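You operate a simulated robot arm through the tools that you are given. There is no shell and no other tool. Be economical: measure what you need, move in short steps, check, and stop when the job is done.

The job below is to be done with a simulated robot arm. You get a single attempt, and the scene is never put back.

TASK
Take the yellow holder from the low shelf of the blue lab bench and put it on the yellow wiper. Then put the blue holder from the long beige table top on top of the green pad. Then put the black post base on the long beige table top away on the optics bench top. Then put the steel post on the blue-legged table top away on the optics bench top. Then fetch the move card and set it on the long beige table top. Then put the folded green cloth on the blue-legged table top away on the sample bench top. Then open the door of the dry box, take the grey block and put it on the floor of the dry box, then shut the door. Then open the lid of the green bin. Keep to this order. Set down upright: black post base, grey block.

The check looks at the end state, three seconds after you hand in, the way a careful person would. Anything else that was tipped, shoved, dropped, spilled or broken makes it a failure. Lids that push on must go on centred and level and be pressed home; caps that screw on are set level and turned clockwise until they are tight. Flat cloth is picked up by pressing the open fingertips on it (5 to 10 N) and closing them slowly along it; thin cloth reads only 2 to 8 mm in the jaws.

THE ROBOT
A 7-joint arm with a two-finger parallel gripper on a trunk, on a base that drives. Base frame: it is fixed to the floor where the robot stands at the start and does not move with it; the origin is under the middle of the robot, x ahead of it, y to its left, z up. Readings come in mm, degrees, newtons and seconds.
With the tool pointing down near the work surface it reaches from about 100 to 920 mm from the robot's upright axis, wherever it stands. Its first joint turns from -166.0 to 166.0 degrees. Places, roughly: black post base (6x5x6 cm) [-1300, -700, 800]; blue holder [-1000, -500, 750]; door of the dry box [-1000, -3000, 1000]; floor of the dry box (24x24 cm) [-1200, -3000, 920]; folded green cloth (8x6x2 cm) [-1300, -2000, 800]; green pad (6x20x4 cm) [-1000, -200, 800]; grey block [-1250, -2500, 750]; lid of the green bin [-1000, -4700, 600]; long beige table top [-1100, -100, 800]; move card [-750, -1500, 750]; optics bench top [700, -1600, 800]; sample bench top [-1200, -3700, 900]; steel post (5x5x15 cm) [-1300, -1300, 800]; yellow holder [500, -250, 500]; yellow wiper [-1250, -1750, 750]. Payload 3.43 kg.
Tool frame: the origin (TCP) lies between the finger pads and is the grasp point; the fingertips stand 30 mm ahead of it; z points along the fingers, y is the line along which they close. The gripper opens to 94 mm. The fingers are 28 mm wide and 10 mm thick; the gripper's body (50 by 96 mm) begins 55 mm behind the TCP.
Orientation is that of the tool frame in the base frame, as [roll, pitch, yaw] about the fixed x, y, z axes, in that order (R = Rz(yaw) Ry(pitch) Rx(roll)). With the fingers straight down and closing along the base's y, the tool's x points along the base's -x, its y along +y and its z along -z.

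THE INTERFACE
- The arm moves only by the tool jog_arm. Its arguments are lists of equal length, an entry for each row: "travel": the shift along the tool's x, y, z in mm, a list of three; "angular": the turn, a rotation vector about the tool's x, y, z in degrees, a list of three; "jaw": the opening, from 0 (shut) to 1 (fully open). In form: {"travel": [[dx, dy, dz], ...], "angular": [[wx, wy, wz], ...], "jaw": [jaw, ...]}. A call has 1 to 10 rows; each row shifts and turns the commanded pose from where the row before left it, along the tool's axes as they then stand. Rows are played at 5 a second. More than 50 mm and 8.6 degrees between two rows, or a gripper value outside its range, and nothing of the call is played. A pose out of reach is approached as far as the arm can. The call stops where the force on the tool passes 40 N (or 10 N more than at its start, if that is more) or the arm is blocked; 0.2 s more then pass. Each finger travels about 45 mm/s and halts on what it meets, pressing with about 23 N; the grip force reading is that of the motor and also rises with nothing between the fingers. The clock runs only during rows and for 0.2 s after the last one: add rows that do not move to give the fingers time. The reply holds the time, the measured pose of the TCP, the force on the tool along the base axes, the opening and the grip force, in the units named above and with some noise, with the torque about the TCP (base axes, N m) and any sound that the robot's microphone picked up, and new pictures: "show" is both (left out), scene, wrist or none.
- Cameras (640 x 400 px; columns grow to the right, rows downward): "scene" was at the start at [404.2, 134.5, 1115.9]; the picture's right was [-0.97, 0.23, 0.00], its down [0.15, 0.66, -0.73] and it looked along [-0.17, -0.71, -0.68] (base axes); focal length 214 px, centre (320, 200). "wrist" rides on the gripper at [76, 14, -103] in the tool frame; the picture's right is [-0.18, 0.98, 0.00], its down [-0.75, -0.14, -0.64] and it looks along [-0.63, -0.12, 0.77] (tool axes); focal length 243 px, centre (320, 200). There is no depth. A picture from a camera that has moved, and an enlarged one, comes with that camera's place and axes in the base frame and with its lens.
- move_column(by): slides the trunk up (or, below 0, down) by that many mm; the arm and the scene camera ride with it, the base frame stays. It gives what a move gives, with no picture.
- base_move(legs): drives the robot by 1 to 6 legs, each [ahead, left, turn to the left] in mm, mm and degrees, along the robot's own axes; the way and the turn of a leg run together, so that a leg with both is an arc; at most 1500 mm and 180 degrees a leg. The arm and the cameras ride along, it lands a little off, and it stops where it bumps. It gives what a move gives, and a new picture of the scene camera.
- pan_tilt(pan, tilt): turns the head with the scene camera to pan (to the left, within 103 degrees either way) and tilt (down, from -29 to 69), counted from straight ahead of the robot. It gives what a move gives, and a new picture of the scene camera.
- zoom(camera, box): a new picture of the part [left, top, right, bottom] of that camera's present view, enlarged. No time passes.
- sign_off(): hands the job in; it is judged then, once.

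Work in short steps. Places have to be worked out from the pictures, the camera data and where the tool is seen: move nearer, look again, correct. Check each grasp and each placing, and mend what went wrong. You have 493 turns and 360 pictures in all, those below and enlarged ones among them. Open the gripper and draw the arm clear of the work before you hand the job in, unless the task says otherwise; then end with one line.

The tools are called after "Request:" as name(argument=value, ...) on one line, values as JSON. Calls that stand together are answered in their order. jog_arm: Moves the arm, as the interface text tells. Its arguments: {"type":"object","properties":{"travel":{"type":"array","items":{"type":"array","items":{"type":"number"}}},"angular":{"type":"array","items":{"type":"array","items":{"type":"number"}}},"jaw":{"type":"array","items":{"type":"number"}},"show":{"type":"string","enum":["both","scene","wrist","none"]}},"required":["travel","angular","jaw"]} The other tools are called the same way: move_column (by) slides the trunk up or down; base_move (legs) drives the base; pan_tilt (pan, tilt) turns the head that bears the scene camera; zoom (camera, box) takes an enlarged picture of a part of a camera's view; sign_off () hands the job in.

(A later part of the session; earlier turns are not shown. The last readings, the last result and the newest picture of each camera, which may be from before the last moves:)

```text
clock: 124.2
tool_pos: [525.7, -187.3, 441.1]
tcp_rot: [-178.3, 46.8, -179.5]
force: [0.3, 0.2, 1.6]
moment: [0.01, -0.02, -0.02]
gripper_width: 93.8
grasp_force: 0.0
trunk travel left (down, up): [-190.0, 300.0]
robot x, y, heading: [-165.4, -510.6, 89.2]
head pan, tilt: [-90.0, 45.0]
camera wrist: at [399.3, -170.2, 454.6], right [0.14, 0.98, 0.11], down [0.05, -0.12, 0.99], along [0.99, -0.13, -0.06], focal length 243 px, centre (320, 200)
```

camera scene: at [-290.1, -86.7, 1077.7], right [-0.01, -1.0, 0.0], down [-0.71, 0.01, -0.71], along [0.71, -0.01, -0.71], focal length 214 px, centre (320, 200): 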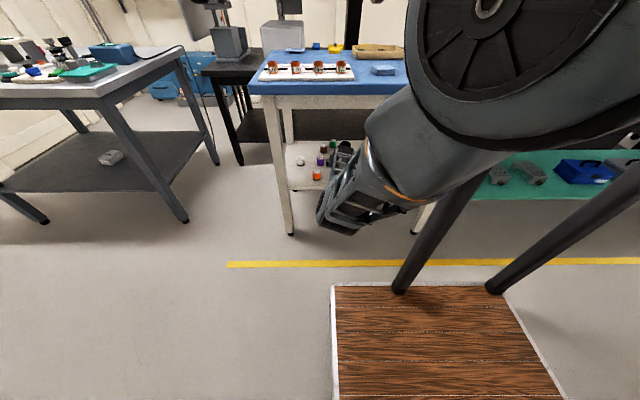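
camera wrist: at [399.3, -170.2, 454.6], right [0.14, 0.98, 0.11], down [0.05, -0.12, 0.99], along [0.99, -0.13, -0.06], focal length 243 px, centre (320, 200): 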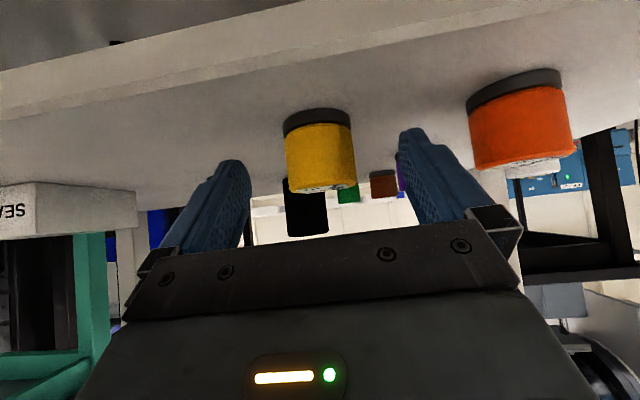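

The near rim is at x≈527, so its centre is ≈546; advance 18 mm, then close.

Request:
jog_arm(travel=[[-5, 0.5, 8], [-5, 0.5, 8], [0, 0, 0]], angular=[[0, 0, 0], [0, 0, 0], [0, 0, 0]], jaw=[1, 1, 1], show="none")

Request:
jog_arm(travel=[[0, 0, 0], [0, 0, 0], [0, 0, 0], [0, 0, 0], [0, 0, 0]], angular=[[0, 0, 0], [0, 0, 0], [0, 0, 0], [0, 0, 0], [0, 0, 0]], jaw=[0.6, 0.4, 0.2, 0.2, 0.2], show="wrist")

```text
clock: 125.0
tool_pos: [544.7, -185.3, 436.6]
tcp_rot: [-178.1, 46.8, -179.5]
force: [-0.7, 0.3, -0.1]
moment: [-0.05, -0.02, 0.0]
gripper_width: 94.1
grasp_force: 0.2
trunk travel left (down, up): [-190.0, 300.0]
robot x, y, heading: [-165.1, -510.8, 89.3]
head pan, tilt: [-90.0, 45.0]
```

```text
clock: 126.2
tool_pos: [545.4, -185.5, 437.1]
tcp_rot: [-178.2, 46.8, -179.5]
force: [0.1, 0.0, 0.7]
moment: [0.02, -0.04, 0.01]
gripper_width: 43.2
grasp_force: 23.0
trunk travel left (down, up): [-190.0, 300.0]
robot x, y, heading: [-158.9, -513.2, 89.2]
head pan, tilt: [-90.0, 45.0]
camera wrist: at [418.7, -168.0, 450.6], right [0.14, 0.98, 0.11], down [0.05, -0.12, 0.99], along [0.99, -0.13, -0.06], focal length 243 px, centre (320, 200)
```

wrist: 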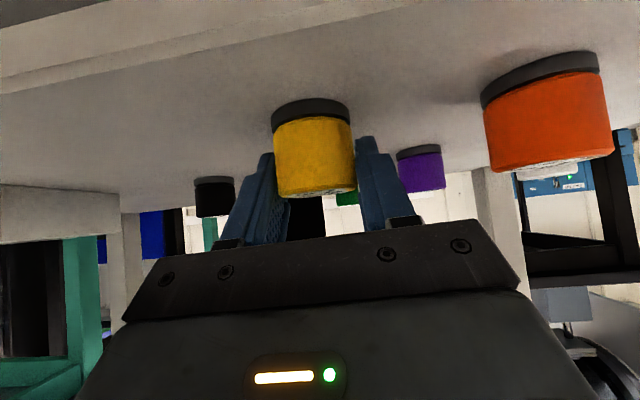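

Gripped at 43 mm. Lift 40 mm and draw back out of the shelf.

Request:
jog_arm(travel=[[-15, 0, -14], [-15, 0, -14], [10, 0, -20], [14, 0, -15], [14, 0, -15], [14, 0, -15], [14, 0, -15], [14, 0, -15], [14, 0, -15]], angular=[[0, 0, 0], [0, 0, 0], [0, 0, 0], [0, 0, 0], [0, 0, 0], [0, 0, 0], [0, 0, 0], [0, 0, 0], [0, 0, 0]], jaw=[0.2, 0.2, 0.2, 0.2, 0.2, 0.2, 0.2, 0.2, 0.2], show="wrist")

```text
clock: 128.2
tool_pos: [401.3, -180.9, 483.8]
tcp_rot: [-178.1, 46.8, -179.5]
force: [-0.1, -0.3, -0.5]
moment: [-0.01, 0.01, -0.02]
gripper_width: 42.8
grasp_force: 23.0
trunk travel left (down, up): [-190.0, 300.0]
robot x, y, heading: [-164.4, -509.6, 89.4]
head pan, tilt: [-90.0, 45.0]
camera wrist: at [274.8, -164.4, 497.1], right [0.14, 0.98, 0.11], down [0.05, -0.12, 0.99], along [0.99, -0.13, -0.06], focal length 243 px, centre (320, 200)
```

wrist: 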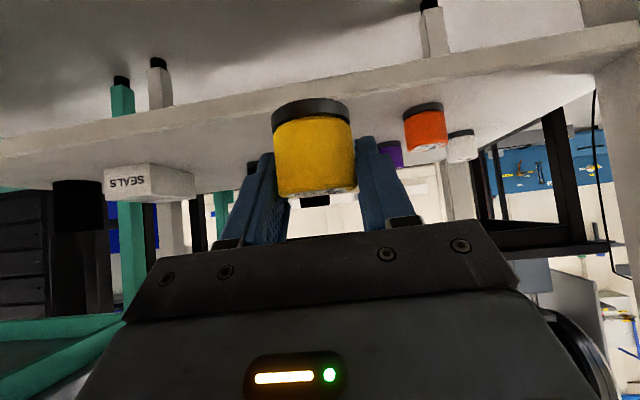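

Holder is held securely. Retract further and raise the trunk so that it can be carried above table height.

Request:
jog_arm(travel=[[15, 0, -27], [15, 0, -27], [15, 0, -27], [15, 0, -27], [15, 0, -27]], angular=[[0, 0, 0], [0, 0, 0], [0, 0, 0], [0, 0, 0], [0, 0, 0]], jaw=[0.2, 0.2, 0.2, 0.2, 0.2], show="none")

Request:
move_column(by=300)

```text
clock: 129.4
tool_pos: [249.6, -176.6, 520.0]
tcp_rot: [-178.3, 46.9, -179.6]
force: [0.2, -0.5, -1.4]
moment: [0.02, -0.01, -0.02]
gripper_width: 42.8
grasp_force: 22.9
trunk travel left (down, up): [-190.0, 300.0]
robot x, y, heading: [-164.6, -508.9, 89.5]
head pan, tilt: [-90.0, 45.0]
```

```text
clock: 132.4
tool_pos: [249.4, -175.5, 819.9]
tcp_rot: [-178.2, 46.8, -179.5]
force: [-0.7, -0.1, -0.8]
moment: [0.0, -0.03, -0.01]
gripper_width: 43.1
grasp_force: 22.8
trunk travel left (down, up): [-490.0, 0.0]
robot x, y, heading: [-160.5, -508.6, 89.2]
head pan, tilt: [-90.0, 45.0]
```

Swing the whole arm about its axis toward the robot's front, keeping the holder upright (rigid rotation, 6° per row).

Request:
jog_arm(travel=[[1.5, 42.5, -1.6], [1.5, 42.5, -1.6], [1.5, 42.5, -1.6], [1.5, 42.5, -1.6], [1.5, 42.5, -1.6], [1.5, 42.5, -1.6], [1.5, 42.5, -1.6], [1.5, 42.5, -1.6], [1.5, 42.5, -1.6], [1.5, 42.5, -1.6]], angular=[[-4.38, 0, -4.1], [-4.38, 0, -4.1], [-4.38, 0, -4.1], [-4.38, 0, -4.1], [-4.38, 0, -4.1], [-4.38, 0, -4.1], [-4.38, 0, -4.1], [-4.38, 0, -4.1], [-4.38, 0, -4.1], [-4.38, 0, -4.1]], jaw=[0.2, 0.2, 0.2, 0.2, 0.2, 0.2, 0.2, 0.2, 0.2, 0.2], show="none")

```text
clock: 134.7
tool_pos: [50.4, 181.7, 811.7]
tcp_rot: [-179.1, 45.8, -120.2]
force: [-0.7, 0.5, -0.6]
moment: [0.0, 0.01, 0.0]
gripper_width: 42.7
grasp_force: 23.0
trunk travel left (down, up): [-490.0, 0.0]
robot x, y, heading: [-159.3, -508.9, 89.3]
head pan, tilt: [-90.0, 45.0]
```

Retract the tool ~150 mm toward the axis to keep compact for driving.

Request:
jog_arm(travel=[[21, 0, -21.5], [21, 0, -21.5], [21, 0, -21.5], [21, 0, -21.5], [21, 0, -21.5]], angular=[[0, 0, 0], [0, 0, 0], [0, 0, 0], [0, 0, 0], [0, 0, 0]], jaw=[0.2, 0.2, 0.2, 0.2, 0.2], show="none")

Request:
base_move(legs=[[-620, -20, 0], [-620, 0, 0]])

```text
clock: 135.8
tool_pos: [-23.4, 49.7, 809.8]
tcp_rot: [-179.2, 45.8, -120.2]
force: [-0.7, -0.2, -0.7]
moment: [-0.01, 0.01, -0.01]
gripper_width: 42.8
grasp_force: 23.3
trunk travel left (down, up): [-490.0, 0.0]
robot x, y, heading: [-165.8, -513.2, 89.2]
head pan, tilt: [-90.0, 45.0]
```

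```text
clock: 142.4
tool_pos: [-22.7, -1185.8, 811.9]
tcp_rot: [-179.2, 45.7, -121.4]
force: [0.2, 0.3, 0.1]
moment: [0.01, 0.04, 0.0]
gripper_width: 42.4
grasp_force: 22.6
trunk travel left (down, up): [-490.0, 0.0]
robot x, y, heading: [-175.4, -1743.0, 88.0]
head pan, tilt: [-90.0, 45.0]
camera scene: at [-292.2, -1315.9, 1377.7], right [-0.03, -1.0, 0.0], down [-0.71, 0.02, -0.71], along [0.71, -0.02, -0.71], focal length 214 px, centre (320, 200)
```

scene: 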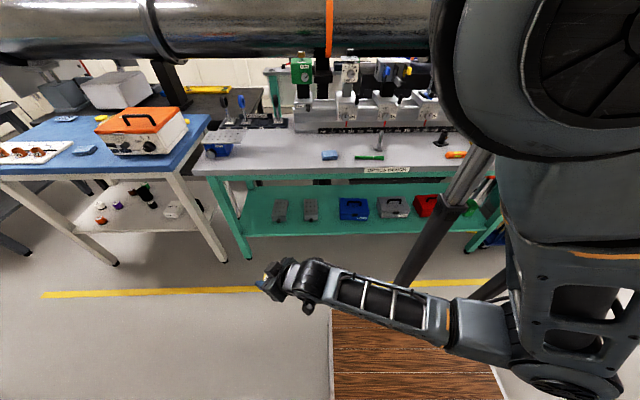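

Now look at the blue-legged table on the other side.

Request:
pan_tilt(pan=100, tilt=35)

```text
clock: 145.2
tool_pos: [-21.5, -1184.4, 811.3]
tcp_rot: [-179.2, 45.8, -121.5]
force: [0.5, 0.2, -0.8]
moment: [-0.01, -0.02, -0.02]
gripper_width: 42.7
grasp_force: 22.5
trunk travel left (down, up): [-490.0, 0.0]
robot x, y, heading: [-177.4, -1743.3, 87.9]
head pan, tilt: [100.0, 35.0]
camera scene: at [-460.7, -1325.5, 1392.5], right [-0.14, 0.99, 0.0], down [0.57, 0.08, -0.82], along [-0.81, -0.11, -0.57], focal length 214 px, centre (320, 200)
```

scene: 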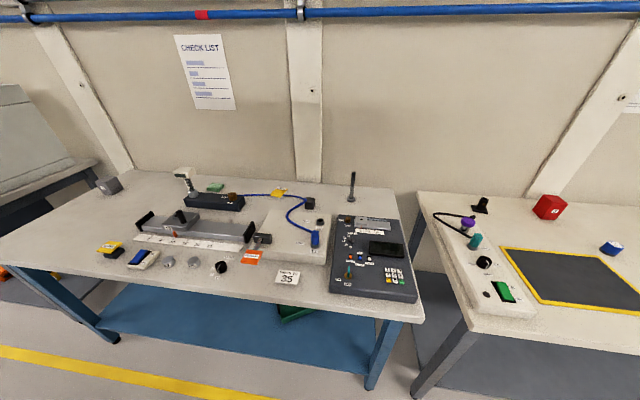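

Request:
zoom(camera="scene", box=[80, 160, 280, 300])

Request:
zoom(camera="scene", box=[240, 160, 440, 300])

Request:
zoom(camera="scene", box=[420, 170, 640, 320])

```text
2.86 times, centred on (180, 230) of scene
camera zoom: at [-460.7, -1325.5, 1392.5], right [-0.14, 0.99, 0.0], down [0.57, 0.08, -0.82], along [-0.81, -0.11, -0.57], focal length 613 px, centre (720, 114)
```

zoom: 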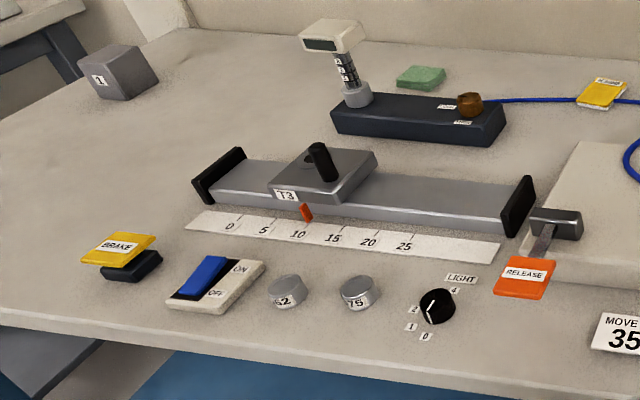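

```text
2.86 times, centred on (340, 230) of scene
camera zoom: at [-460.7, -1325.5, 1392.5], right [-0.14, 0.99, 0.0], down [0.57, 0.08, -0.82], along [-0.81, -0.11, -0.57], focal length 613 px, centre (263, 114)
```

zoom: 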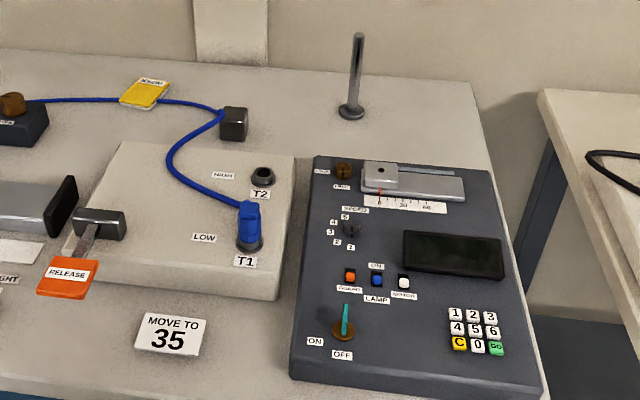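

```text
2.67 times, centred on (530, 245) of scene
camera zoom: at [-460.7, -1325.5, 1392.5], right [-0.14, 0.99, 0.0], down [0.57, 0.08, -0.82], along [-0.81, -0.11, -0.57], focal length 572 px, centre (-240, 80)
```

zoom: 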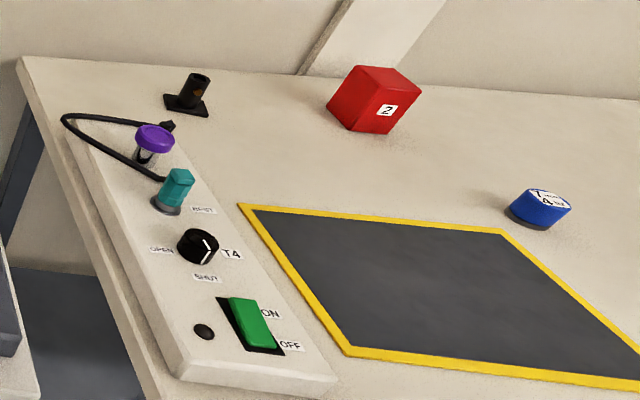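

Identified: yellow wiper ≈(-1330,-1651), green cloth ≈(-1344,-2008), steel post ≈(-1322,-1290), move card ≈(-860,-1486), table z≈800. Turn left to face the table.

Request:
base_move(legs=[[0, 0, 92]])

Request:
pan_tilt(pan=0, tilt=40)

```text
clock: 149.4
tool_pos: [-731.5, -1594.3, 811.1]
tcp_rot: [-179.2, 45.7, -31.1]
force: [0.4, 1.0, -1.0]
moment: [0.0, 0.02, -0.02]
gripper_width: 42.4
grasp_force: 23.0
trunk travel left (down, up): [-490.0, 0.0]
robot x, y, heading: [-176.4, -1744.6, 178.0]
head pan, tilt: [100.0, 35.0]
camera scene: at [-587.8, -2032.5, 1392.5], right [-0.99, -0.15, 0.0], down [-0.08, 0.57, -0.82], along [0.12, -0.81, -0.57], focal length 214 px, centre (320, 200)
```

scene: 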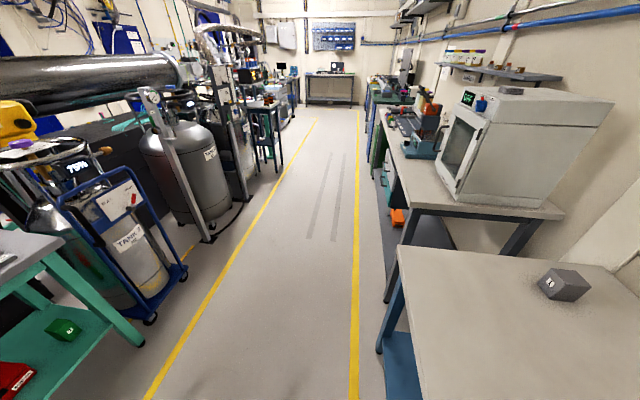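

```text
clock: 151.2
tool_pos: [-732.6, -1594.4, 811.3]
tcp_rot: [-179.2, 45.7, -31.1]
force: [-0.2, -0.3, -1.8]
moment: [0.01, 0.01, 0.03]
gripper_width: 42.5
grasp_force: 22.3
trunk travel left (down, up): [-490.0, 0.0]
robot x, y, heading: [-174.5, -1742.2, 178.4]
head pan, tilt: [0.0, 40.0]
camera scene: at [-685.6, -1943.0, 1385.0], right [0.03, 1.0, 0.0], down [0.64, -0.02, -0.77], along [-0.77, 0.02, -0.64], focal length 214 px, centre (320, 200)
```

scene: 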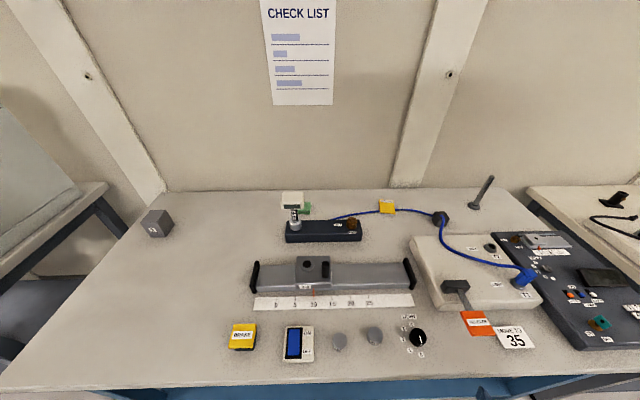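

Request:
zoom(camera="scene", box=[330, 170, 480, 260])

```text
4.27 times, centred on (405, 215) of scene
camera zoom: at [-685.6, -1943.0, 1385.0], right [0.03, 1.0, 0.0], down [0.64, -0.02, -0.77], along [-0.77, 0.02, -0.64], focal length 915 px, centre (-43, 136)
```

zoom: 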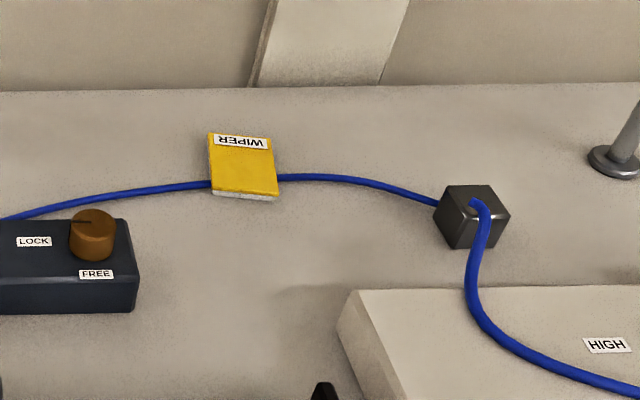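

The wiper is a small flat pad (~60×90 mm) lying at ≈(-1337,-1651). I raise the tool well above table height, then drive forward.

Request:
jog_arm(travel=[[-21.5, 0, -21], [-21.5, 0, -21], [-21.5, 0, -21], [-21.5, 0, -21], [-21.5, 0, -21]], angular=[[0, 0, 0], [0, 0, 0], [0, 0, 0], [0, 0, 0], [0, 0, 0]], jaw=[0.2, 0.2, 0.2, 0.2, 0.2], show="none")

```text
clock: 152.4
tool_pos: [-732.9, -1596.4, 963.7]
tcp_rot: [-179.2, 45.8, -31.1]
force: [-0.7, 0.0, -0.2]
moment: [0.05, -0.02, 0.02]
gripper_width: 42.2
grasp_force: 23.4
trunk travel left (down, up): [-490.0, 0.0]
robot x, y, heading: [-175.5, -1744.0, 178.4]
head pan, tilt: [0.0, 40.0]
```

Request:
base_move(legs=[[200, 0, 0]])

```text
clock: 154.0
tool_pos: [-928.6, -1590.6, 963.1]
tcp_rot: [-179.2, 45.9, -31.2]
force: [0.3, -0.7, -1.0]
moment: [0.02, -0.02, -0.02]
gripper_width: 42.6
grasp_force: 23.3
trunk travel left (down, up): [-490.0, 0.0]
robot x, y, heading: [-368.2, -1737.6, 178.0]
head pan, tilt: [0.0, 40.0]
camera scene: at [-882.8, -1936.7, 1385.0], right [0.03, 1.0, 0.0], down [0.64, -0.02, -0.77], along [-0.77, 0.02, -0.64], focal length 214 px, centre (320, 200)
```

scene: 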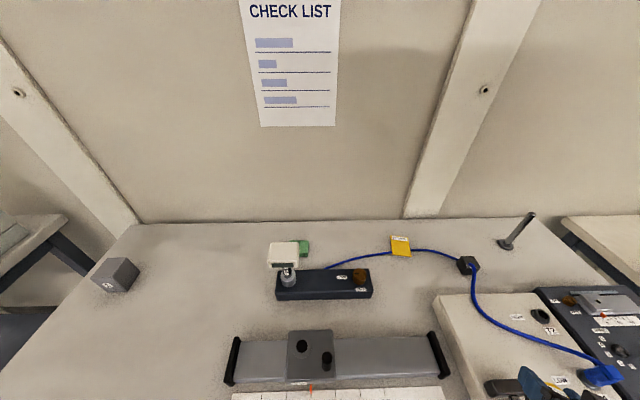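

Wiper triangulates to ≈(-1328,-1656), top z≈810. Rotate the arm toward it and extend at height.

Request:
jog_arm(travel=[[1, 28, -1], [1, 28, -1], [1, 28, -1], [1, 28, -1], [-28, 0, 28.7], [-28, 0, 28.7], [-28, 0, 28.7], [-28, 0, 28.7], [-28, 0, 28.7], [-28, 0, 28.7]], angular=[[-3.94, 0, -3.83], [-3.94, 0, -3.83], [-3.94, 0, -3.83], [-3.94, 0, -3.83], [0, 0, 0], [0, 0, 0], [0, 0, 0], [0, 0, 0], [0, 0, 0], [0, 0, 0]], jaw=[0.2, 0.2, 0.2, 0.2, 0.2, 0.2, 0.2, 0.2, 0.2, 0.2], show="both")

```text
clock: 156.2
tool_pos: [-1205.1, -1654.4, 958.5]
tcp_rot: [-179.2, 45.7, -9.2]
force: [0.0, 0.4, -0.7]
moment: [-0.02, 0.02, -0.02]
gripper_width: 42.4
grasp_force: 22.9
trunk travel left (down, up): [-490.0, 0.0]
robot x, y, heading: [-369.9, -1735.9, 178.1]
head pan, tilt: [0.0, 40.0]
camera scene: at [-882.5, -1936.8, 1385.1], right [0.03, 1.0, 0.0], down [0.64, -0.02, -0.77], along [-0.77, 0.02, -0.64], focal length 214 px, centre (320, 200)
camera wrist: at [-1083.3, -1690.2, 975.0], right [-0.29, -0.95, 0.12], down [-0.05, 0.14, 0.99], along [-0.95, 0.29, -0.09], focal length 243 px, centre (320, 200)
```

scene: 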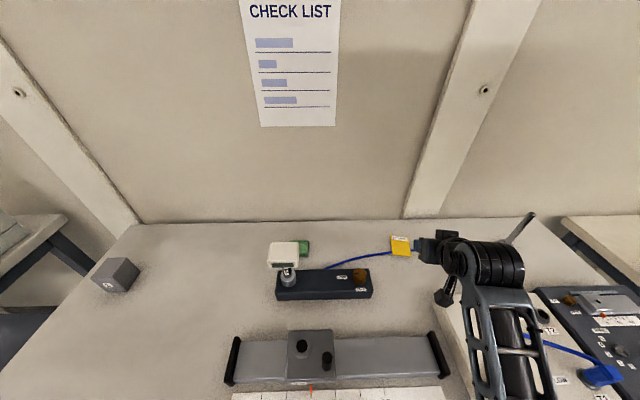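
wrist: 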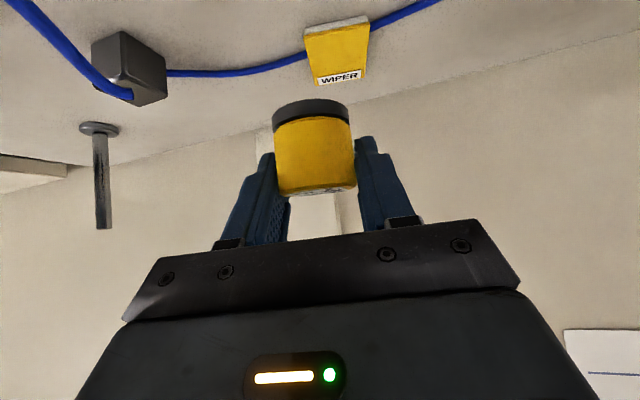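

Wiper centre from the wrist view ≈(-1319,-1656). Move above it at height, then look before lowering.

Request:
jog_arm(travel=[[-19.5, 5, 20], [-19.5, 5, 20], [-19.5, 5, 20], [-19.5, 5, 20], [18, 0, 17.4], [18, 0, 17.4], [0, 0, 0]], angular=[[0, 0, 0], [0, 0, 0], [0, 0, 0], [0, 0, 0], [0, 0, 0], [0, 0, 0], [0, 0, 0]], jaw=[0.2, 0.2, 0.2, 0.2, 0.2, 0.2, 0.2], show="both")

```text
clock: 157.8
tool_pos: [-1317.7, -1655.8, 910.6]
tcp_rot: [-179.2, 45.5, -9.3]
force: [-0.5, -0.4, -0.3]
moment: [-0.02, -0.01, -0.03]
gripper_width: 42.5
grasp_force: 23.6
trunk travel left (down, up): [-490.0, 0.0]
robot x, y, heading: [-371.3, -1735.6, 178.1]
head pan, tilt: [0.0, 40.0]
camera scene: at [-882.9, -1936.7, 1384.9], right [0.03, 1.0, 0.0], down [0.64, -0.02, -0.77], along [-0.77, 0.02, -0.64], focal length 214 px, centre (320, 200)
camera wrist: at [-1195.2, -1691.3, 926.8], right [-0.3, -0.95, 0.12], down [-0.05, 0.14, 0.99], along [-0.95, 0.29, -0.09], focal length 243 px, centre (320, 200)
```

scene: 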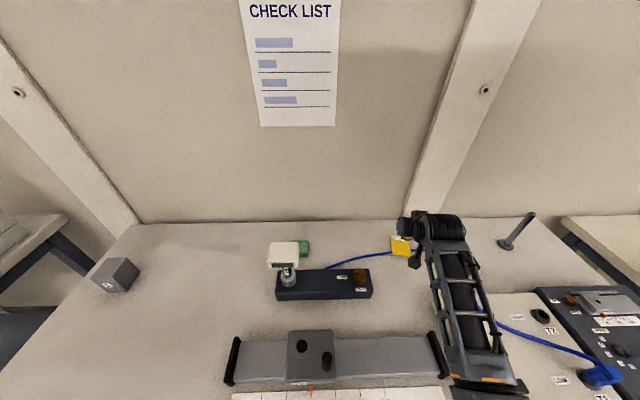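
wrist: 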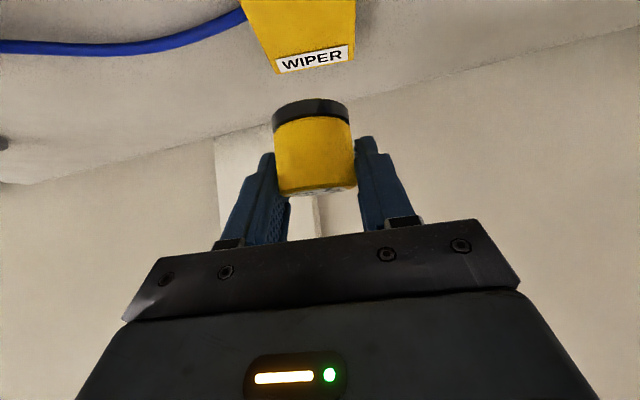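

Aligned within ~5 mm. Lower toward the pad.

Request:
jog_arm(travel=[[11.5, 0, 11], [11.5, 0, 11], [9, 0, 9], [0, 0, 0]], angular=[[0, 0, 0], [0, 0, 0], [0, 0, 0], [0, 0, 0]], jaw=[0.2, 0.2, 0.2, 0.2], show="wrist")

```text
clock: 158.8
tool_pos: [-1319.7, -1654.0, 866.1]
tcp_rot: [-179.5, 45.4, -9.4]
force: [0.0, 0.2, -1.2]
moment: [0.01, 0.02, 0.02]
gripper_width: 42.3
grasp_force: 23.0
trunk travel left (down, up): [-490.0, 0.0]
robot x, y, heading: [-367.4, -1733.6, 178.2]
head pan, tilt: [0.0, 40.0]
camera wrist: at [-1196.9, -1689.7, 882.7], right [-0.3, -0.95, 0.12], down [-0.05, 0.14, 0.99], along [-0.95, 0.29, -0.09], focal length 243 px, centre (320, 200)
```

wrist: 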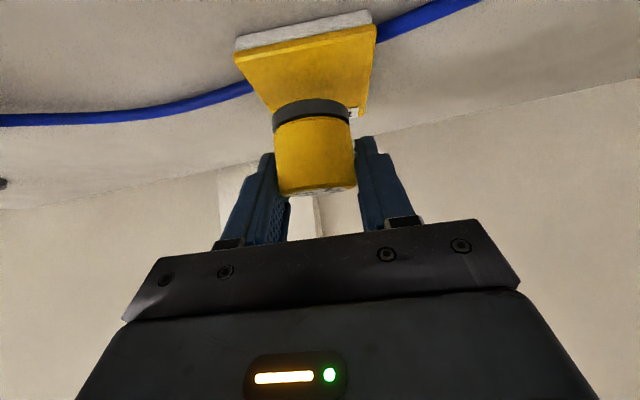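

Request:
jog_arm(travel=[[2.8, 0, 2.8], [2.8, 0, 2.8], [2.1, 0, 2.1], [0, 0, 0]], angular=[[0, 0, 0], [0, 0, 0], [0, 0, 0], [0, 0, 0]], jaw=[0.2, 0.2, 0.2, 0.2], show="none")

Request:
jog_arm(travel=[[1.4, 0, 1.4], [1.4, 0, 1.4], [0, 0, 0]], angular=[[0, 0, 0], [0, 0, 0], [0, 0, 0]], jaw=[0.2, 0.2, 0.2], show="wrist")

```text
clock: 159.8
tool_pos: [-1319.1, -1653.9, 855.0]
tcp_rot: [-179.3, 45.5, -9.3]
force: [0.8, 0.1, -1.8]
moment: [0.03, 0.01, 0.01]
gripper_width: 42.3
grasp_force: 22.7
trunk travel left (down, up): [-490.0, 0.0]
robot x, y, heading: [-368.2, -1736.7, 178.3]
head pan, tilt: [0.0, 40.0]
```

```text
clock: 160.6
tool_pos: [-1320.2, -1654.9, 852.0]
tcp_rot: [-179.3, 45.5, -9.3]
force: [0.1, -0.1, -0.5]
moment: [0.01, 0.01, 0.0]
gripper_width: 42.3
grasp_force: 23.4
trunk travel left (down, up): [-490.0, 0.0]
robot x, y, heading: [-371.5, -1733.7, 178.3]
head pan, tilt: [0.0, 40.0]
camera wrist: at [-1196.6, -1689.8, 868.2], right [-0.3, -0.95, 0.12], down [-0.05, 0.14, 0.99], along [-0.95, 0.29, -0.09], focal length 243 px, centre (320, 200)
```

wrist: 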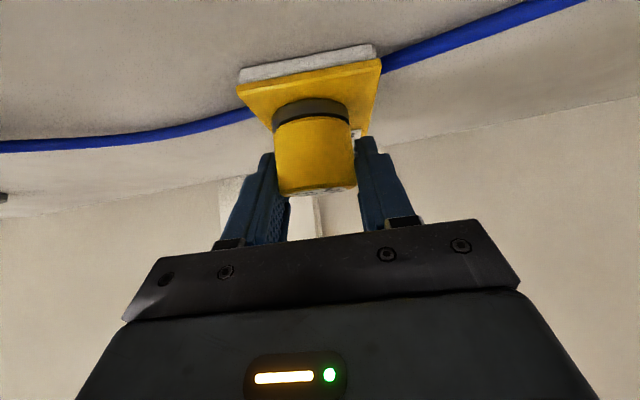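

No contact yet; keep lowering in 2 mm steps.

Request:
jog_arm(travel=[[1.4, 0, 1.4], [1.4, 0, 1.4], [1.4, 0, 1.4], [0, 0, 0]], angular=[[0, 0, 0], [0, 0, 0], [0, 0, 0], [0, 0, 0]], jaw=[0.2, 0.2, 0.2, 0.2], show="none")

Request:
jog_arm(travel=[[1.4, 0, 1.4], [1.4, 0, 1.4], [0, 0, 0]], angular=[[0, 0, 0], [0, 0, 0], [0, 0, 0]], jaw=[0.2, 0.2, 0.2], show="wrist")

```text
clock: 161.6
tool_pos: [-1319.8, -1654.0, 848.9]
tcp_rot: [-179.3, 45.8, -9.3]
force: [-3.8, -2.9, 21.5]
moment: [-0.09, 0.03, -0.06]
gripper_width: 42.7
grasp_force: 23.3
trunk travel left (down, up): [-490.0, 0.0]
robot x, y, heading: [-370.4, -1735.5, 178.3]
head pan, tilt: [0.0, 40.0]
```

```text
clock: 162.4
tool_pos: [-1319.0, -1653.2, 843.7]
tcp_rot: [-179.3, 45.8, -9.2]
force: [-0.4, -10.4, 29.1]
moment: [-0.47, -0.07, 0.04]
gripper_width: 42.6
grasp_force: 23.5
trunk travel left (down, up): [-490.0, 0.0]
robot x, y, heading: [-372.8, -1735.1, 178.1]
head pan, tilt: [0.0, 40.0]
camera wrist: at [-1196.3, -1688.4, 860.3], right [-0.29, -0.95, 0.12], down [-0.04, 0.14, 0.99], along [-0.96, 0.28, -0.08], focal length 243 px, centre (320, 200)
```

wrist: 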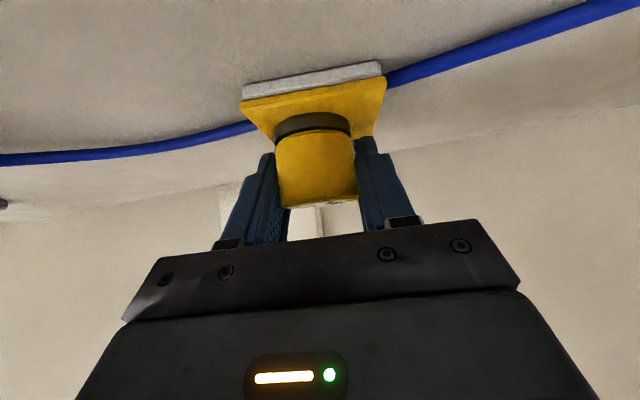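

Contact (29 N). Ease up 2.5 mm, then open the fingers.

Request:
jog_arm(travel=[[-1.8, 0, -1.8], [0, 0, 0]], angular=[[0, 0, 0], [0, 0, 0]], jaw=[0.2, 0.2], show="none")

Request:
jog_arm(travel=[[0, 0, 0], [0, 0, 0], [0, 0, 0], [0, 0, 0], [0, 0, 0]], angular=[[0, 0, 0], [0, 0, 0], [0, 0, 0], [0, 0, 0], [0, 0, 0]], jaw=[0.5, 0.6, 0.7, 0.8, 0.8], show="wrist")

```text
clock: 163.0
tool_pos: [-1318.1, -1652.4, 843.6]
tcp_rot: [-179.2, 45.5, -9.4]
force: [-3.7, -0.5, 13.4]
moment: [-0.13, 0.22, -0.05]
gripper_width: 42.6
grasp_force: 23.0
trunk travel left (down, up): [-490.0, 0.0]
robot x, y, heading: [-370.7, -1738.4, 178.4]
head pan, tilt: [0.0, 40.0]
```

```text
clock: 164.2
tool_pos: [-1318.2, -1652.3, 844.4]
tcp_rot: [-179.2, 45.5, -9.3]
force: [1.3, 2.2, 4.5]
moment: [-0.13, 0.03, 0.02]
gripper_width: 74.1
grasp_force: 0.0
trunk travel left (down, up): [-490.0, 0.0]
robot x, y, heading: [-371.1, -1734.9, 178.3]
head pan, tilt: [0.0, 40.0]
camera wrist: at [-1195.7, -1688.1, 861.2], right [-0.29, -0.95, 0.12], down [-0.05, 0.14, 0.99], along [-0.95, 0.29, -0.09], focal length 243 px, centre (320, 200)
```

wrist: 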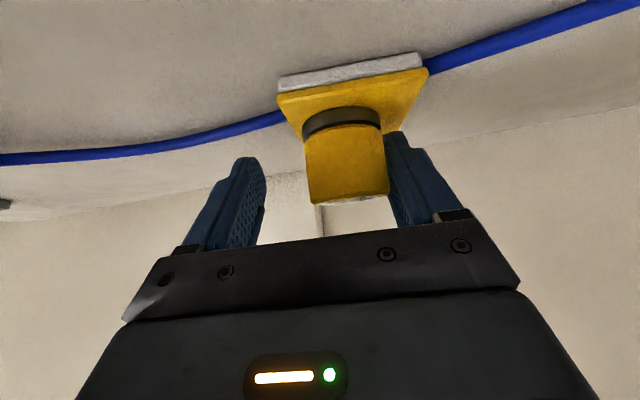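

The fingertips rubbed the pad and dragged it slightly. I lift 4 mm, centre the open fingers around the holder, then look.

Request:
jog_arm(travel=[[-2.8, 0, -2.8], [0, 5, 0], [0, 5, 0], [0, 0, 0]], angular=[[0, 0, 0], [0, 0, 0], [0, 0, 0], [0, 0, 0]], jaw=[0.8, 0.8, 0.8, 0.8], show="wrist")

```text
clock: 165.2
tool_pos: [-1320.3, -1663.0, 848.9]
tcp_rot: [-179.2, 45.5, -9.3]
force: [0.2, -0.7, 0.2]
moment: [0.0, -0.01, -0.05]
gripper_width: 75.0
grasp_force: 0.1
trunk travel left (down, up): [-490.0, 0.0]
robot x, y, heading: [-370.1, -1737.3, 178.3]
head pan, tilt: [0.0, 40.0]
camera wrist: at [-1197.7, -1697.8, 864.7], right [-0.29, -0.95, 0.12], down [-0.05, 0.14, 0.99], along [-0.95, 0.29, -0.09], focal length 243 px, centre (320, 200)
```

wrist: 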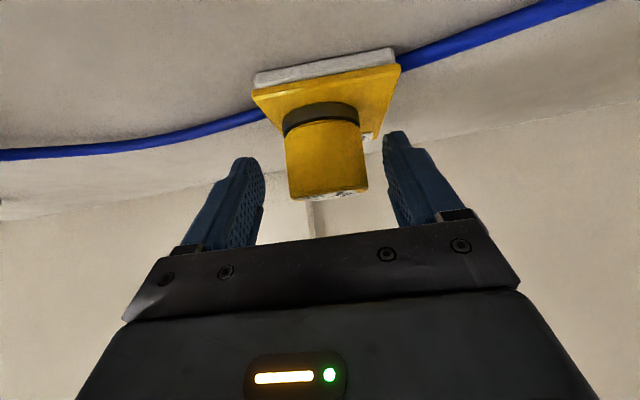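

Holder stands on the wiper. Raise and withdraw, then verify.

Request:
jog_arm(travel=[[-10, 0, -10], [-18, 0, -18], [-21, 0, -21], [-21, 0, -21], [28, 0, -28], [28, 0, -28], [28, 0, -28], [28, 0, -28]], angular=[[0, 0, 0], [0, 0, 0], [0, 0, 0], [0, 0, 0], [0, 0, 0], [0, 0, 0], [0, 0, 0], [0, 0, 0]], jaw=[0.8, 0.8, 0.8, 0.8, 0.8, 0.8, 0.8, 0.8], show="both")

```text
clock: 167.0
tool_pos: [-1163.7, -1691.5, 947.7]
tcp_rot: [-179.3, 45.4, -9.3]
force: [-0.7, 0.1, 0.8]
moment: [-0.01, 0.03, 0.01]
gripper_width: 75.1
grasp_force: 0.1
trunk travel left (down, up): [-490.0, 0.0]
robot x, y, heading: [-370.0, -1736.8, 178.7]
head pan, tilt: [0.0, 40.0]
camera scene: at [-883.3, -1936.6, 1384.9], right [0.03, 1.0, 0.0], down [0.64, -0.02, -0.77], along [-0.77, 0.02, -0.64], focal length 214 px, centre (320, 200)
camera wrist: at [-1041.7, -1727.1, 964.7], right [-0.29, -0.95, 0.12], down [-0.05, 0.14, 0.99], along [-0.95, 0.29, -0.09], focal length 243 px, centre (320, 200)
```

scene: 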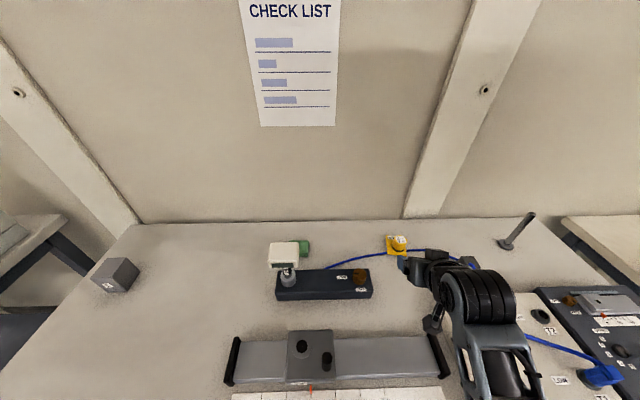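
wrist: 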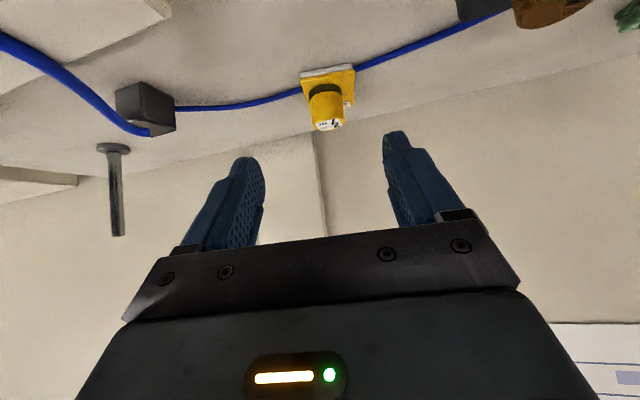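

Task 1 is done: the holder stands on the wiper. Retract with the tool still tilted, back away from the table and strafe to the beige table (robot's right = +y).

Request:
jog_arm(travel=[[28, 0, -28.7], [28, 0, -28.7], [28, 0, -28.7], [28, 0, -28.7], [28, 0, -28.7]], angular=[[0, 0, 0], [0, 0, 0], [0, 0, 0], [0, 0, 0], [0, 0, 0]], jaw=[0.8, 0.8, 0.8, 0.8, 0.8], show="none")

Request:
base_move(legs=[[-200, 0, 1.7], [0, -680, 0], [0, -680, 0]])

```text
clock: 168.2
tool_pos: [-964.6, -1725.8, 950.7]
tcp_rot: [-179.3, 45.6, -9.2]
force: [0.3, 0.9, -0.4]
moment: [-0.02, 0.0, -0.01]
gripper_width: 75.3
grasp_force: 0.1
trunk travel left (down, up): [-490.0, 0.0]
robot x, y, heading: [-370.7, -1738.6, 178.3]
head pan, tilt: [0.0, 40.0]
```

```text
clock: 176.4
tool_pos: [-793.4, -397.2, 948.7]
tcp_rot: [-179.2, 45.6, -6.3]
force: [0.0, 0.6, -0.1]
moment: [-0.01, -0.04, -0.03]
gripper_width: 75.0
grasp_force: 0.0
trunk travel left (down, up): [-490.0, 0.0]
robot x, y, heading: [-194.1, -380.0, -178.5]
head pan, tilt: [0.0, 40.0]
camera scene: at [-699.9, -603.1, 1385.0], right [-0.03, 1.0, 0.0], down [0.64, 0.02, -0.77], along [-0.77, -0.02, -0.64], focal length 214 px, centre (320, 200)
```

scene: 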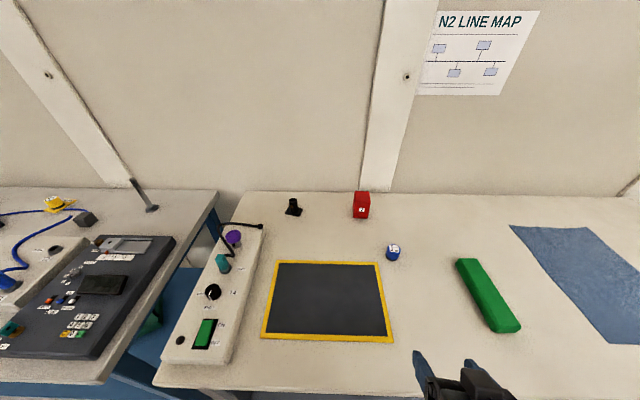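

Clear view: blue holder ≈(-1125,-376), green pad ≈ centre (-990,-178) with its long side along x, black post base ≈(-1349,-731). Extend and bring the tool vertical above the blue holder.

Request:
jog_arm(travel=[[-28, 0, 28.7], [-28, 0, 28.7], [-28, 0, 28.7], [-28, 0, 28.7], [-14, 0, 14.3], [-15.8, 0, 12.3], [-17.3, 0, 10.1], [-18.4, 0, 7.8], [-19.3, 0, 5.2], [-19.8, 0, 2.6]], angular=[[0, 0, 0], [0, 0, 0], [0, 0, 0], [0, 0, 0], [0, 7.6, 0], [0, 7.6, 0], [0, 7.6, 0], [0, 7.6, 0], [0, 7.6, 0], [0, 7.6, 0]], jaw=[1, 1, 1, 1, 1, 1, 1, 1, 1, 1], show="wrist")

```text
clock: 178.7
tool_pos: [-1072.3, -362.3, 948.5]
tcp_rot: [-179.4, -0.1, -6.7]
force: [0.9, -0.1, 0.0]
moment: [0.01, 0.01, 0.0]
gripper_width: 94.1
grasp_force: 0.0
trunk travel left (down, up): [-490.0, 0.0]
robot x, y, heading: [-200.1, -374.9, -178.7]
head pan, tilt: [0.0, 40.0]
camera wrist: at [-998.1, -387.4, 1051.0], right [-0.3, -0.95, -0.01], down [-0.73, 0.22, 0.64], along [-0.61, 0.2, -0.77], focal length 243 px, centre (320, 200)
```

wrist: 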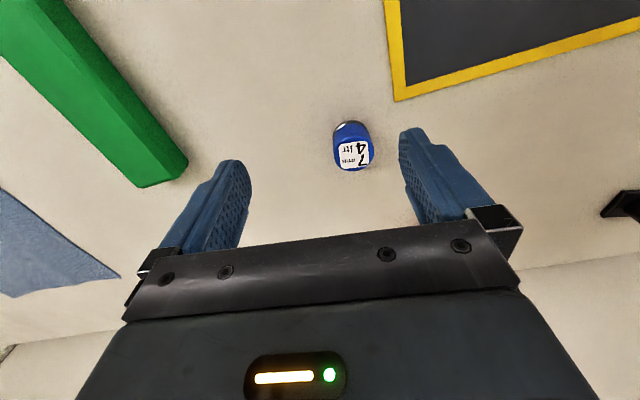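

Blue holder ≈(-1122,-382). Move above and lower part-way.

Request:
jog_arm(travel=[[-23.6, 13, 20], [-23.6, 13, 20], [0, 0, 17], [0, 0, 0]], angular=[[0, 0, 0], [0, 0, 0], [0, 0, 0], [0, 0, 0]], jaw=[1, 1, 1, 1], show="wrist")

```text
clock: 179.7
tool_pos: [-1120.6, -385.6, 891.7]
tcp_rot: [-179.5, 0.1, -6.7]
force: [-1.0, 0.2, 0.3]
moment: [-0.02, 0.01, 0.02]
gripper_width: 94.1
grasp_force: 0.1
trunk travel left (down, up): [-490.0, 0.0]
robot x, y, heading: [-195.2, -377.4, -178.3]
head pan, tilt: [0.0, 40.0]
camera wrist: at [-1047.2, -408.8, 993.8], right [-0.3, -0.95, -0.01], down [-0.73, 0.22, 0.64], along [-0.61, 0.2, -0.77], focal length 243 px, centre (320, 200)
```

wrist: 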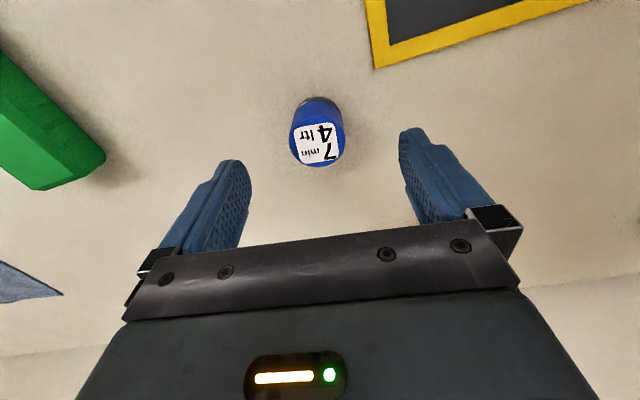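

Aligned. Lower to z≈835 and close.

Request:
jog_arm(travel=[[0, -2, 20], [0, 0, 20], [0, 0, 16], [0, 0, 0]], angular=[[0, 0, 0], [0, 0, 0], [0, 0, 0], [0, 0, 0]], jaw=[1, 1, 1, 1], show="none")

Request:
jog_arm(travel=[[0, 0, 0], [0, 0, 0], [0, 0, 0], [0, 0, 0], [0, 0, 0], [0, 0, -20], [0, 0, -20]], angular=[[0, 0, 0], [0, 0, 0], [0, 0, 0], [0, 0, 0], [0, 0, 0], [0, 0, 0], [0, 0, 0]], jaw=[0.6, 0.4, 0.2, 0.2, 0.2, 0.2, 0.2], show="wrist")

```text
clock: 180.7
tool_pos: [-1123.2, -381.0, 836.4]
tcp_rot: [-179.6, -0.1, -6.7]
force: [0.2, -0.2, -0.8]
moment: [-0.01, 0.02, 0.05]
gripper_width: 94.2
grasp_force: 0.0
trunk travel left (down, up): [-490.0, 0.0]
robot x, y, heading: [-197.6, -378.5, -178.7]
head pan, tilt: [0.0, 40.0]
```

```text
clock: 182.2
tool_pos: [-1121.6, -381.4, 875.6]
tcp_rot: [-179.4, -0.1, -6.7]
force: [0.0, 0.0, 0.0]
moment: [0.01, 0.01, -0.03]
gripper_width: 39.1
grasp_force: 22.7
trunk travel left (down, up): [-490.0, 0.0]
robot x, y, heading: [-200.3, -376.7, -178.4]
head pan, tilt: [0.0, 40.0]
camera wrist: at [-1047.7, -405.5, 977.6], right [-0.3, -0.95, -0.01], down [-0.73, 0.22, 0.64], along [-0.61, 0.2, -0.77], focal length 243 px, centre (320, 200)
```

wrist: 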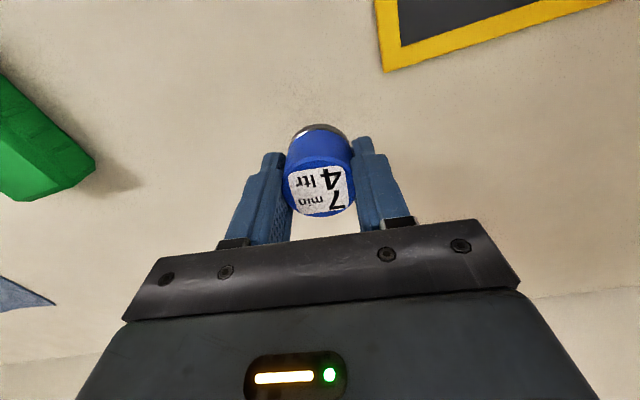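

Holder gripped (39 mm) and lifted. Move over to the green pad at height.

Request:
jog_arm(travel=[[0, 0, -30], [13, -35.6, -10], [13, -35.6, -10], [13, -35.6, -5], [13, -35.6, -5], [13, -35.6, 0], [10, -30, 0], [0, 0, 0]], angular=[[0, 0, 0], [0, 0, 0], [0, 0, 0], [0, 0, 0], [0, 0, 0], [0, 0, 0], [0, 0, 0], [0, 0, 0]], jaw=[0.2, 0.2, 0.2, 0.2, 0.2, 0.2, 0.2, 0.2], show="both")

```text
clock: 184.1
tool_pos: [-1020.6, -184.1, 937.3]
tcp_rot: [-179.5, -0.1, -6.7]
force: [0.8, 0.8, 0.2]
moment: [0.0, -0.01, 0.03]
gripper_width: 39.1
grasp_force: 23.1
trunk travel left (down, up): [-490.0, 0.0]
robot x, y, heading: [-196.7, -377.3, -178.7]
head pan, tilt: [0.0, 40.0]
camera scene: at [-700.0, -603.0, 1385.0], right [-0.03, 1.0, 0.0], down [0.64, 0.02, -0.77], along [-0.77, -0.02, -0.64], focal length 214 px, centre (320, 200)
camera wrist: at [-946.8, -208.5, 1039.5], right [-0.3, -0.95, -0.01], down [-0.73, 0.22, 0.64], along [-0.61, 0.2, -0.77], focal length 243 px, centre (320, 200)
```

scene: 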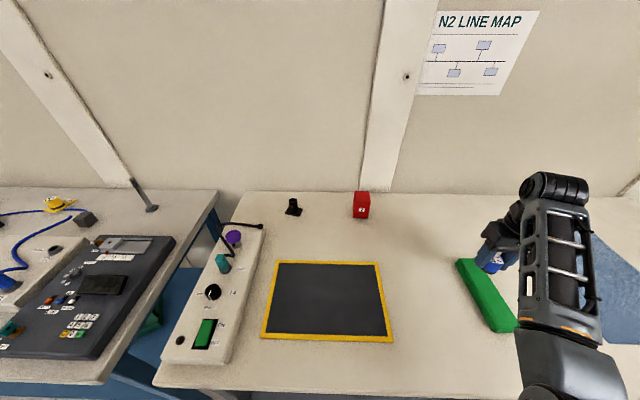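
wrist: 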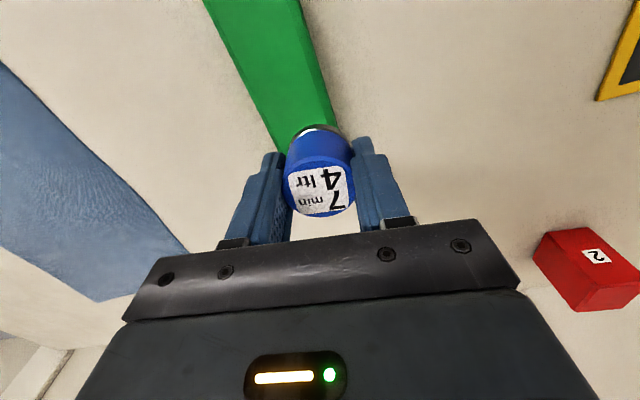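

Pad centreline looks to be y≈-160. Shift and lower, then look again.

Request:
jog_arm(travel=[[5, -22, 10], [10, 0, 20], [0, 0, 0]], angular=[[0, 0, 0], [0, 0, 0], [0, 0, 0]], jaw=[0.2, 0.2, 0.2], show="both")

Request:
zoom(camera="scene", box=[430, 200, 590, 340])

```text
clock: 184.8
tool_pos: [-1004.4, -165.3, 909.4]
tcp_rot: [-179.5, 0.0, -6.7]
force: [0.0, -0.3, -1.3]
moment: [0.0, 0.01, 0.02]
gripper_width: 39.3
grasp_force: 22.7
trunk travel left (down, up): [-490.0, 0.0]
robot x, y, heading: [-199.9, -377.8, -178.4]
head pan, tilt: [0.0, 40.0]
camera scene: at [-700.0, -603.0, 1384.9], right [-0.03, 1.0, 0.0], down [0.64, 0.02, -0.77], along [-0.77, -0.02, -0.64], focal length 214 px, centre (320, 200)
camera wrist: at [-930.7, -188.6, 1011.0], right [-0.3, -0.95, -0.01], down [-0.73, 0.22, 0.64], along [-0.61, 0.2, -0.77], focal length 243 px, centre (320, 200)
```

scene: 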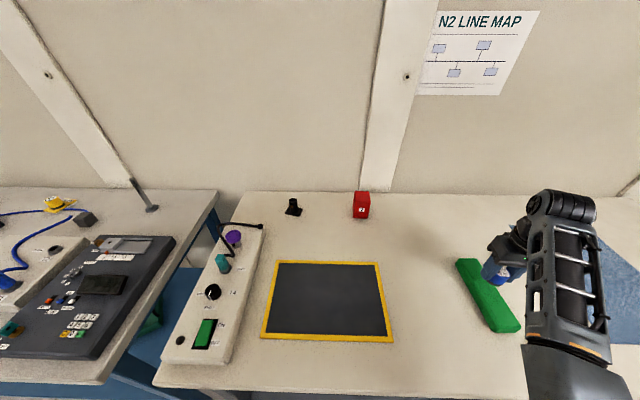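
wrist: 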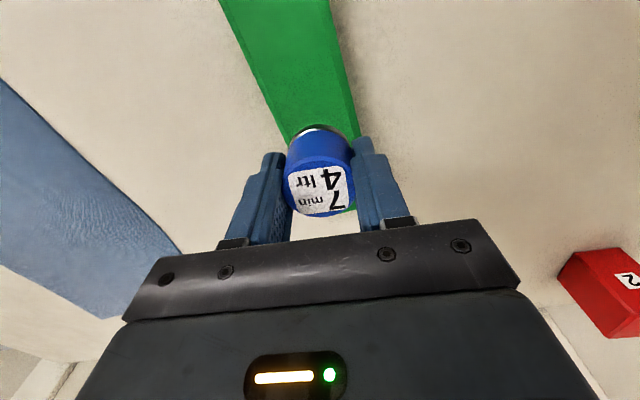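

```text
2.86 times, centred on (510, 270) of scene
camera zoom: at [-700.0, -603.0, 1384.9], right [-0.03, 1.0, 0.0], down [0.64, 0.02, -0.77], along [-0.77, -0.02, -0.64], focal length 613 px, centre (-223, 0)
```

zoom: 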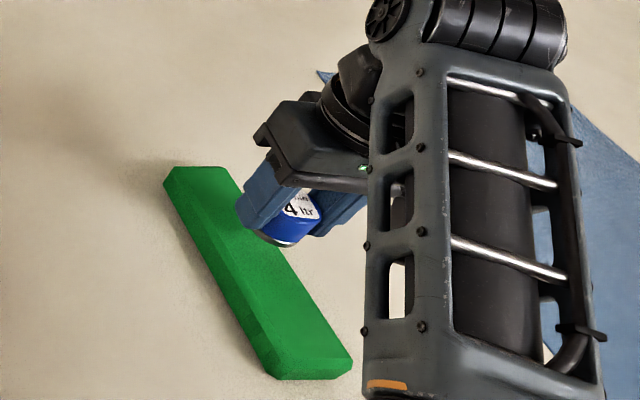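

Well centred (pad centre y≈-161). Lower onto the pad with care.

Request:
jog_arm(travel=[[0, -2, 14], [0, -1, 12], [0, 0, 3], [0, 0, 0]], angular=[[0, 0, 0], [0, 0, 0], [0, 0, 0], [0, 0, 0]], jaw=[0.2, 0.2, 0.2, 0.2], show="none")

Request:
jog_arm(travel=[[0, 0, 2], [0, 0, 0]], angular=[[0, 0, 0], [0, 0, 0]], jaw=[0.2, 0.2], show="none")

```text
clock: 185.8
tool_pos: [-1003.9, -160.5, 878.1]
tcp_rot: [-179.5, -0.1, -6.6]
force: [-0.1, -0.2, -0.8]
moment: [-0.01, -0.01, 0.0]
gripper_width: 39.1
grasp_force: 23.2
trunk travel left (down, up): [-490.0, 0.0]
robot x, y, heading: [-200.6, -373.8, -178.5]
head pan, tilt: [0.0, 40.0]
```

```text
clock: 186.4
tool_pos: [-1005.3, -161.2, 877.0]
tcp_rot: [-179.5, -0.2, -6.8]
force: [0.9, -0.1, -0.6]
moment: [-0.02, 0.04, -0.01]
gripper_width: 38.9
grasp_force: 22.7
trunk travel left (down, up): [-490.0, 0.0]
robot x, y, heading: [-198.8, -373.9, -178.4]
head pan, tilt: [0.0, 40.0]
```

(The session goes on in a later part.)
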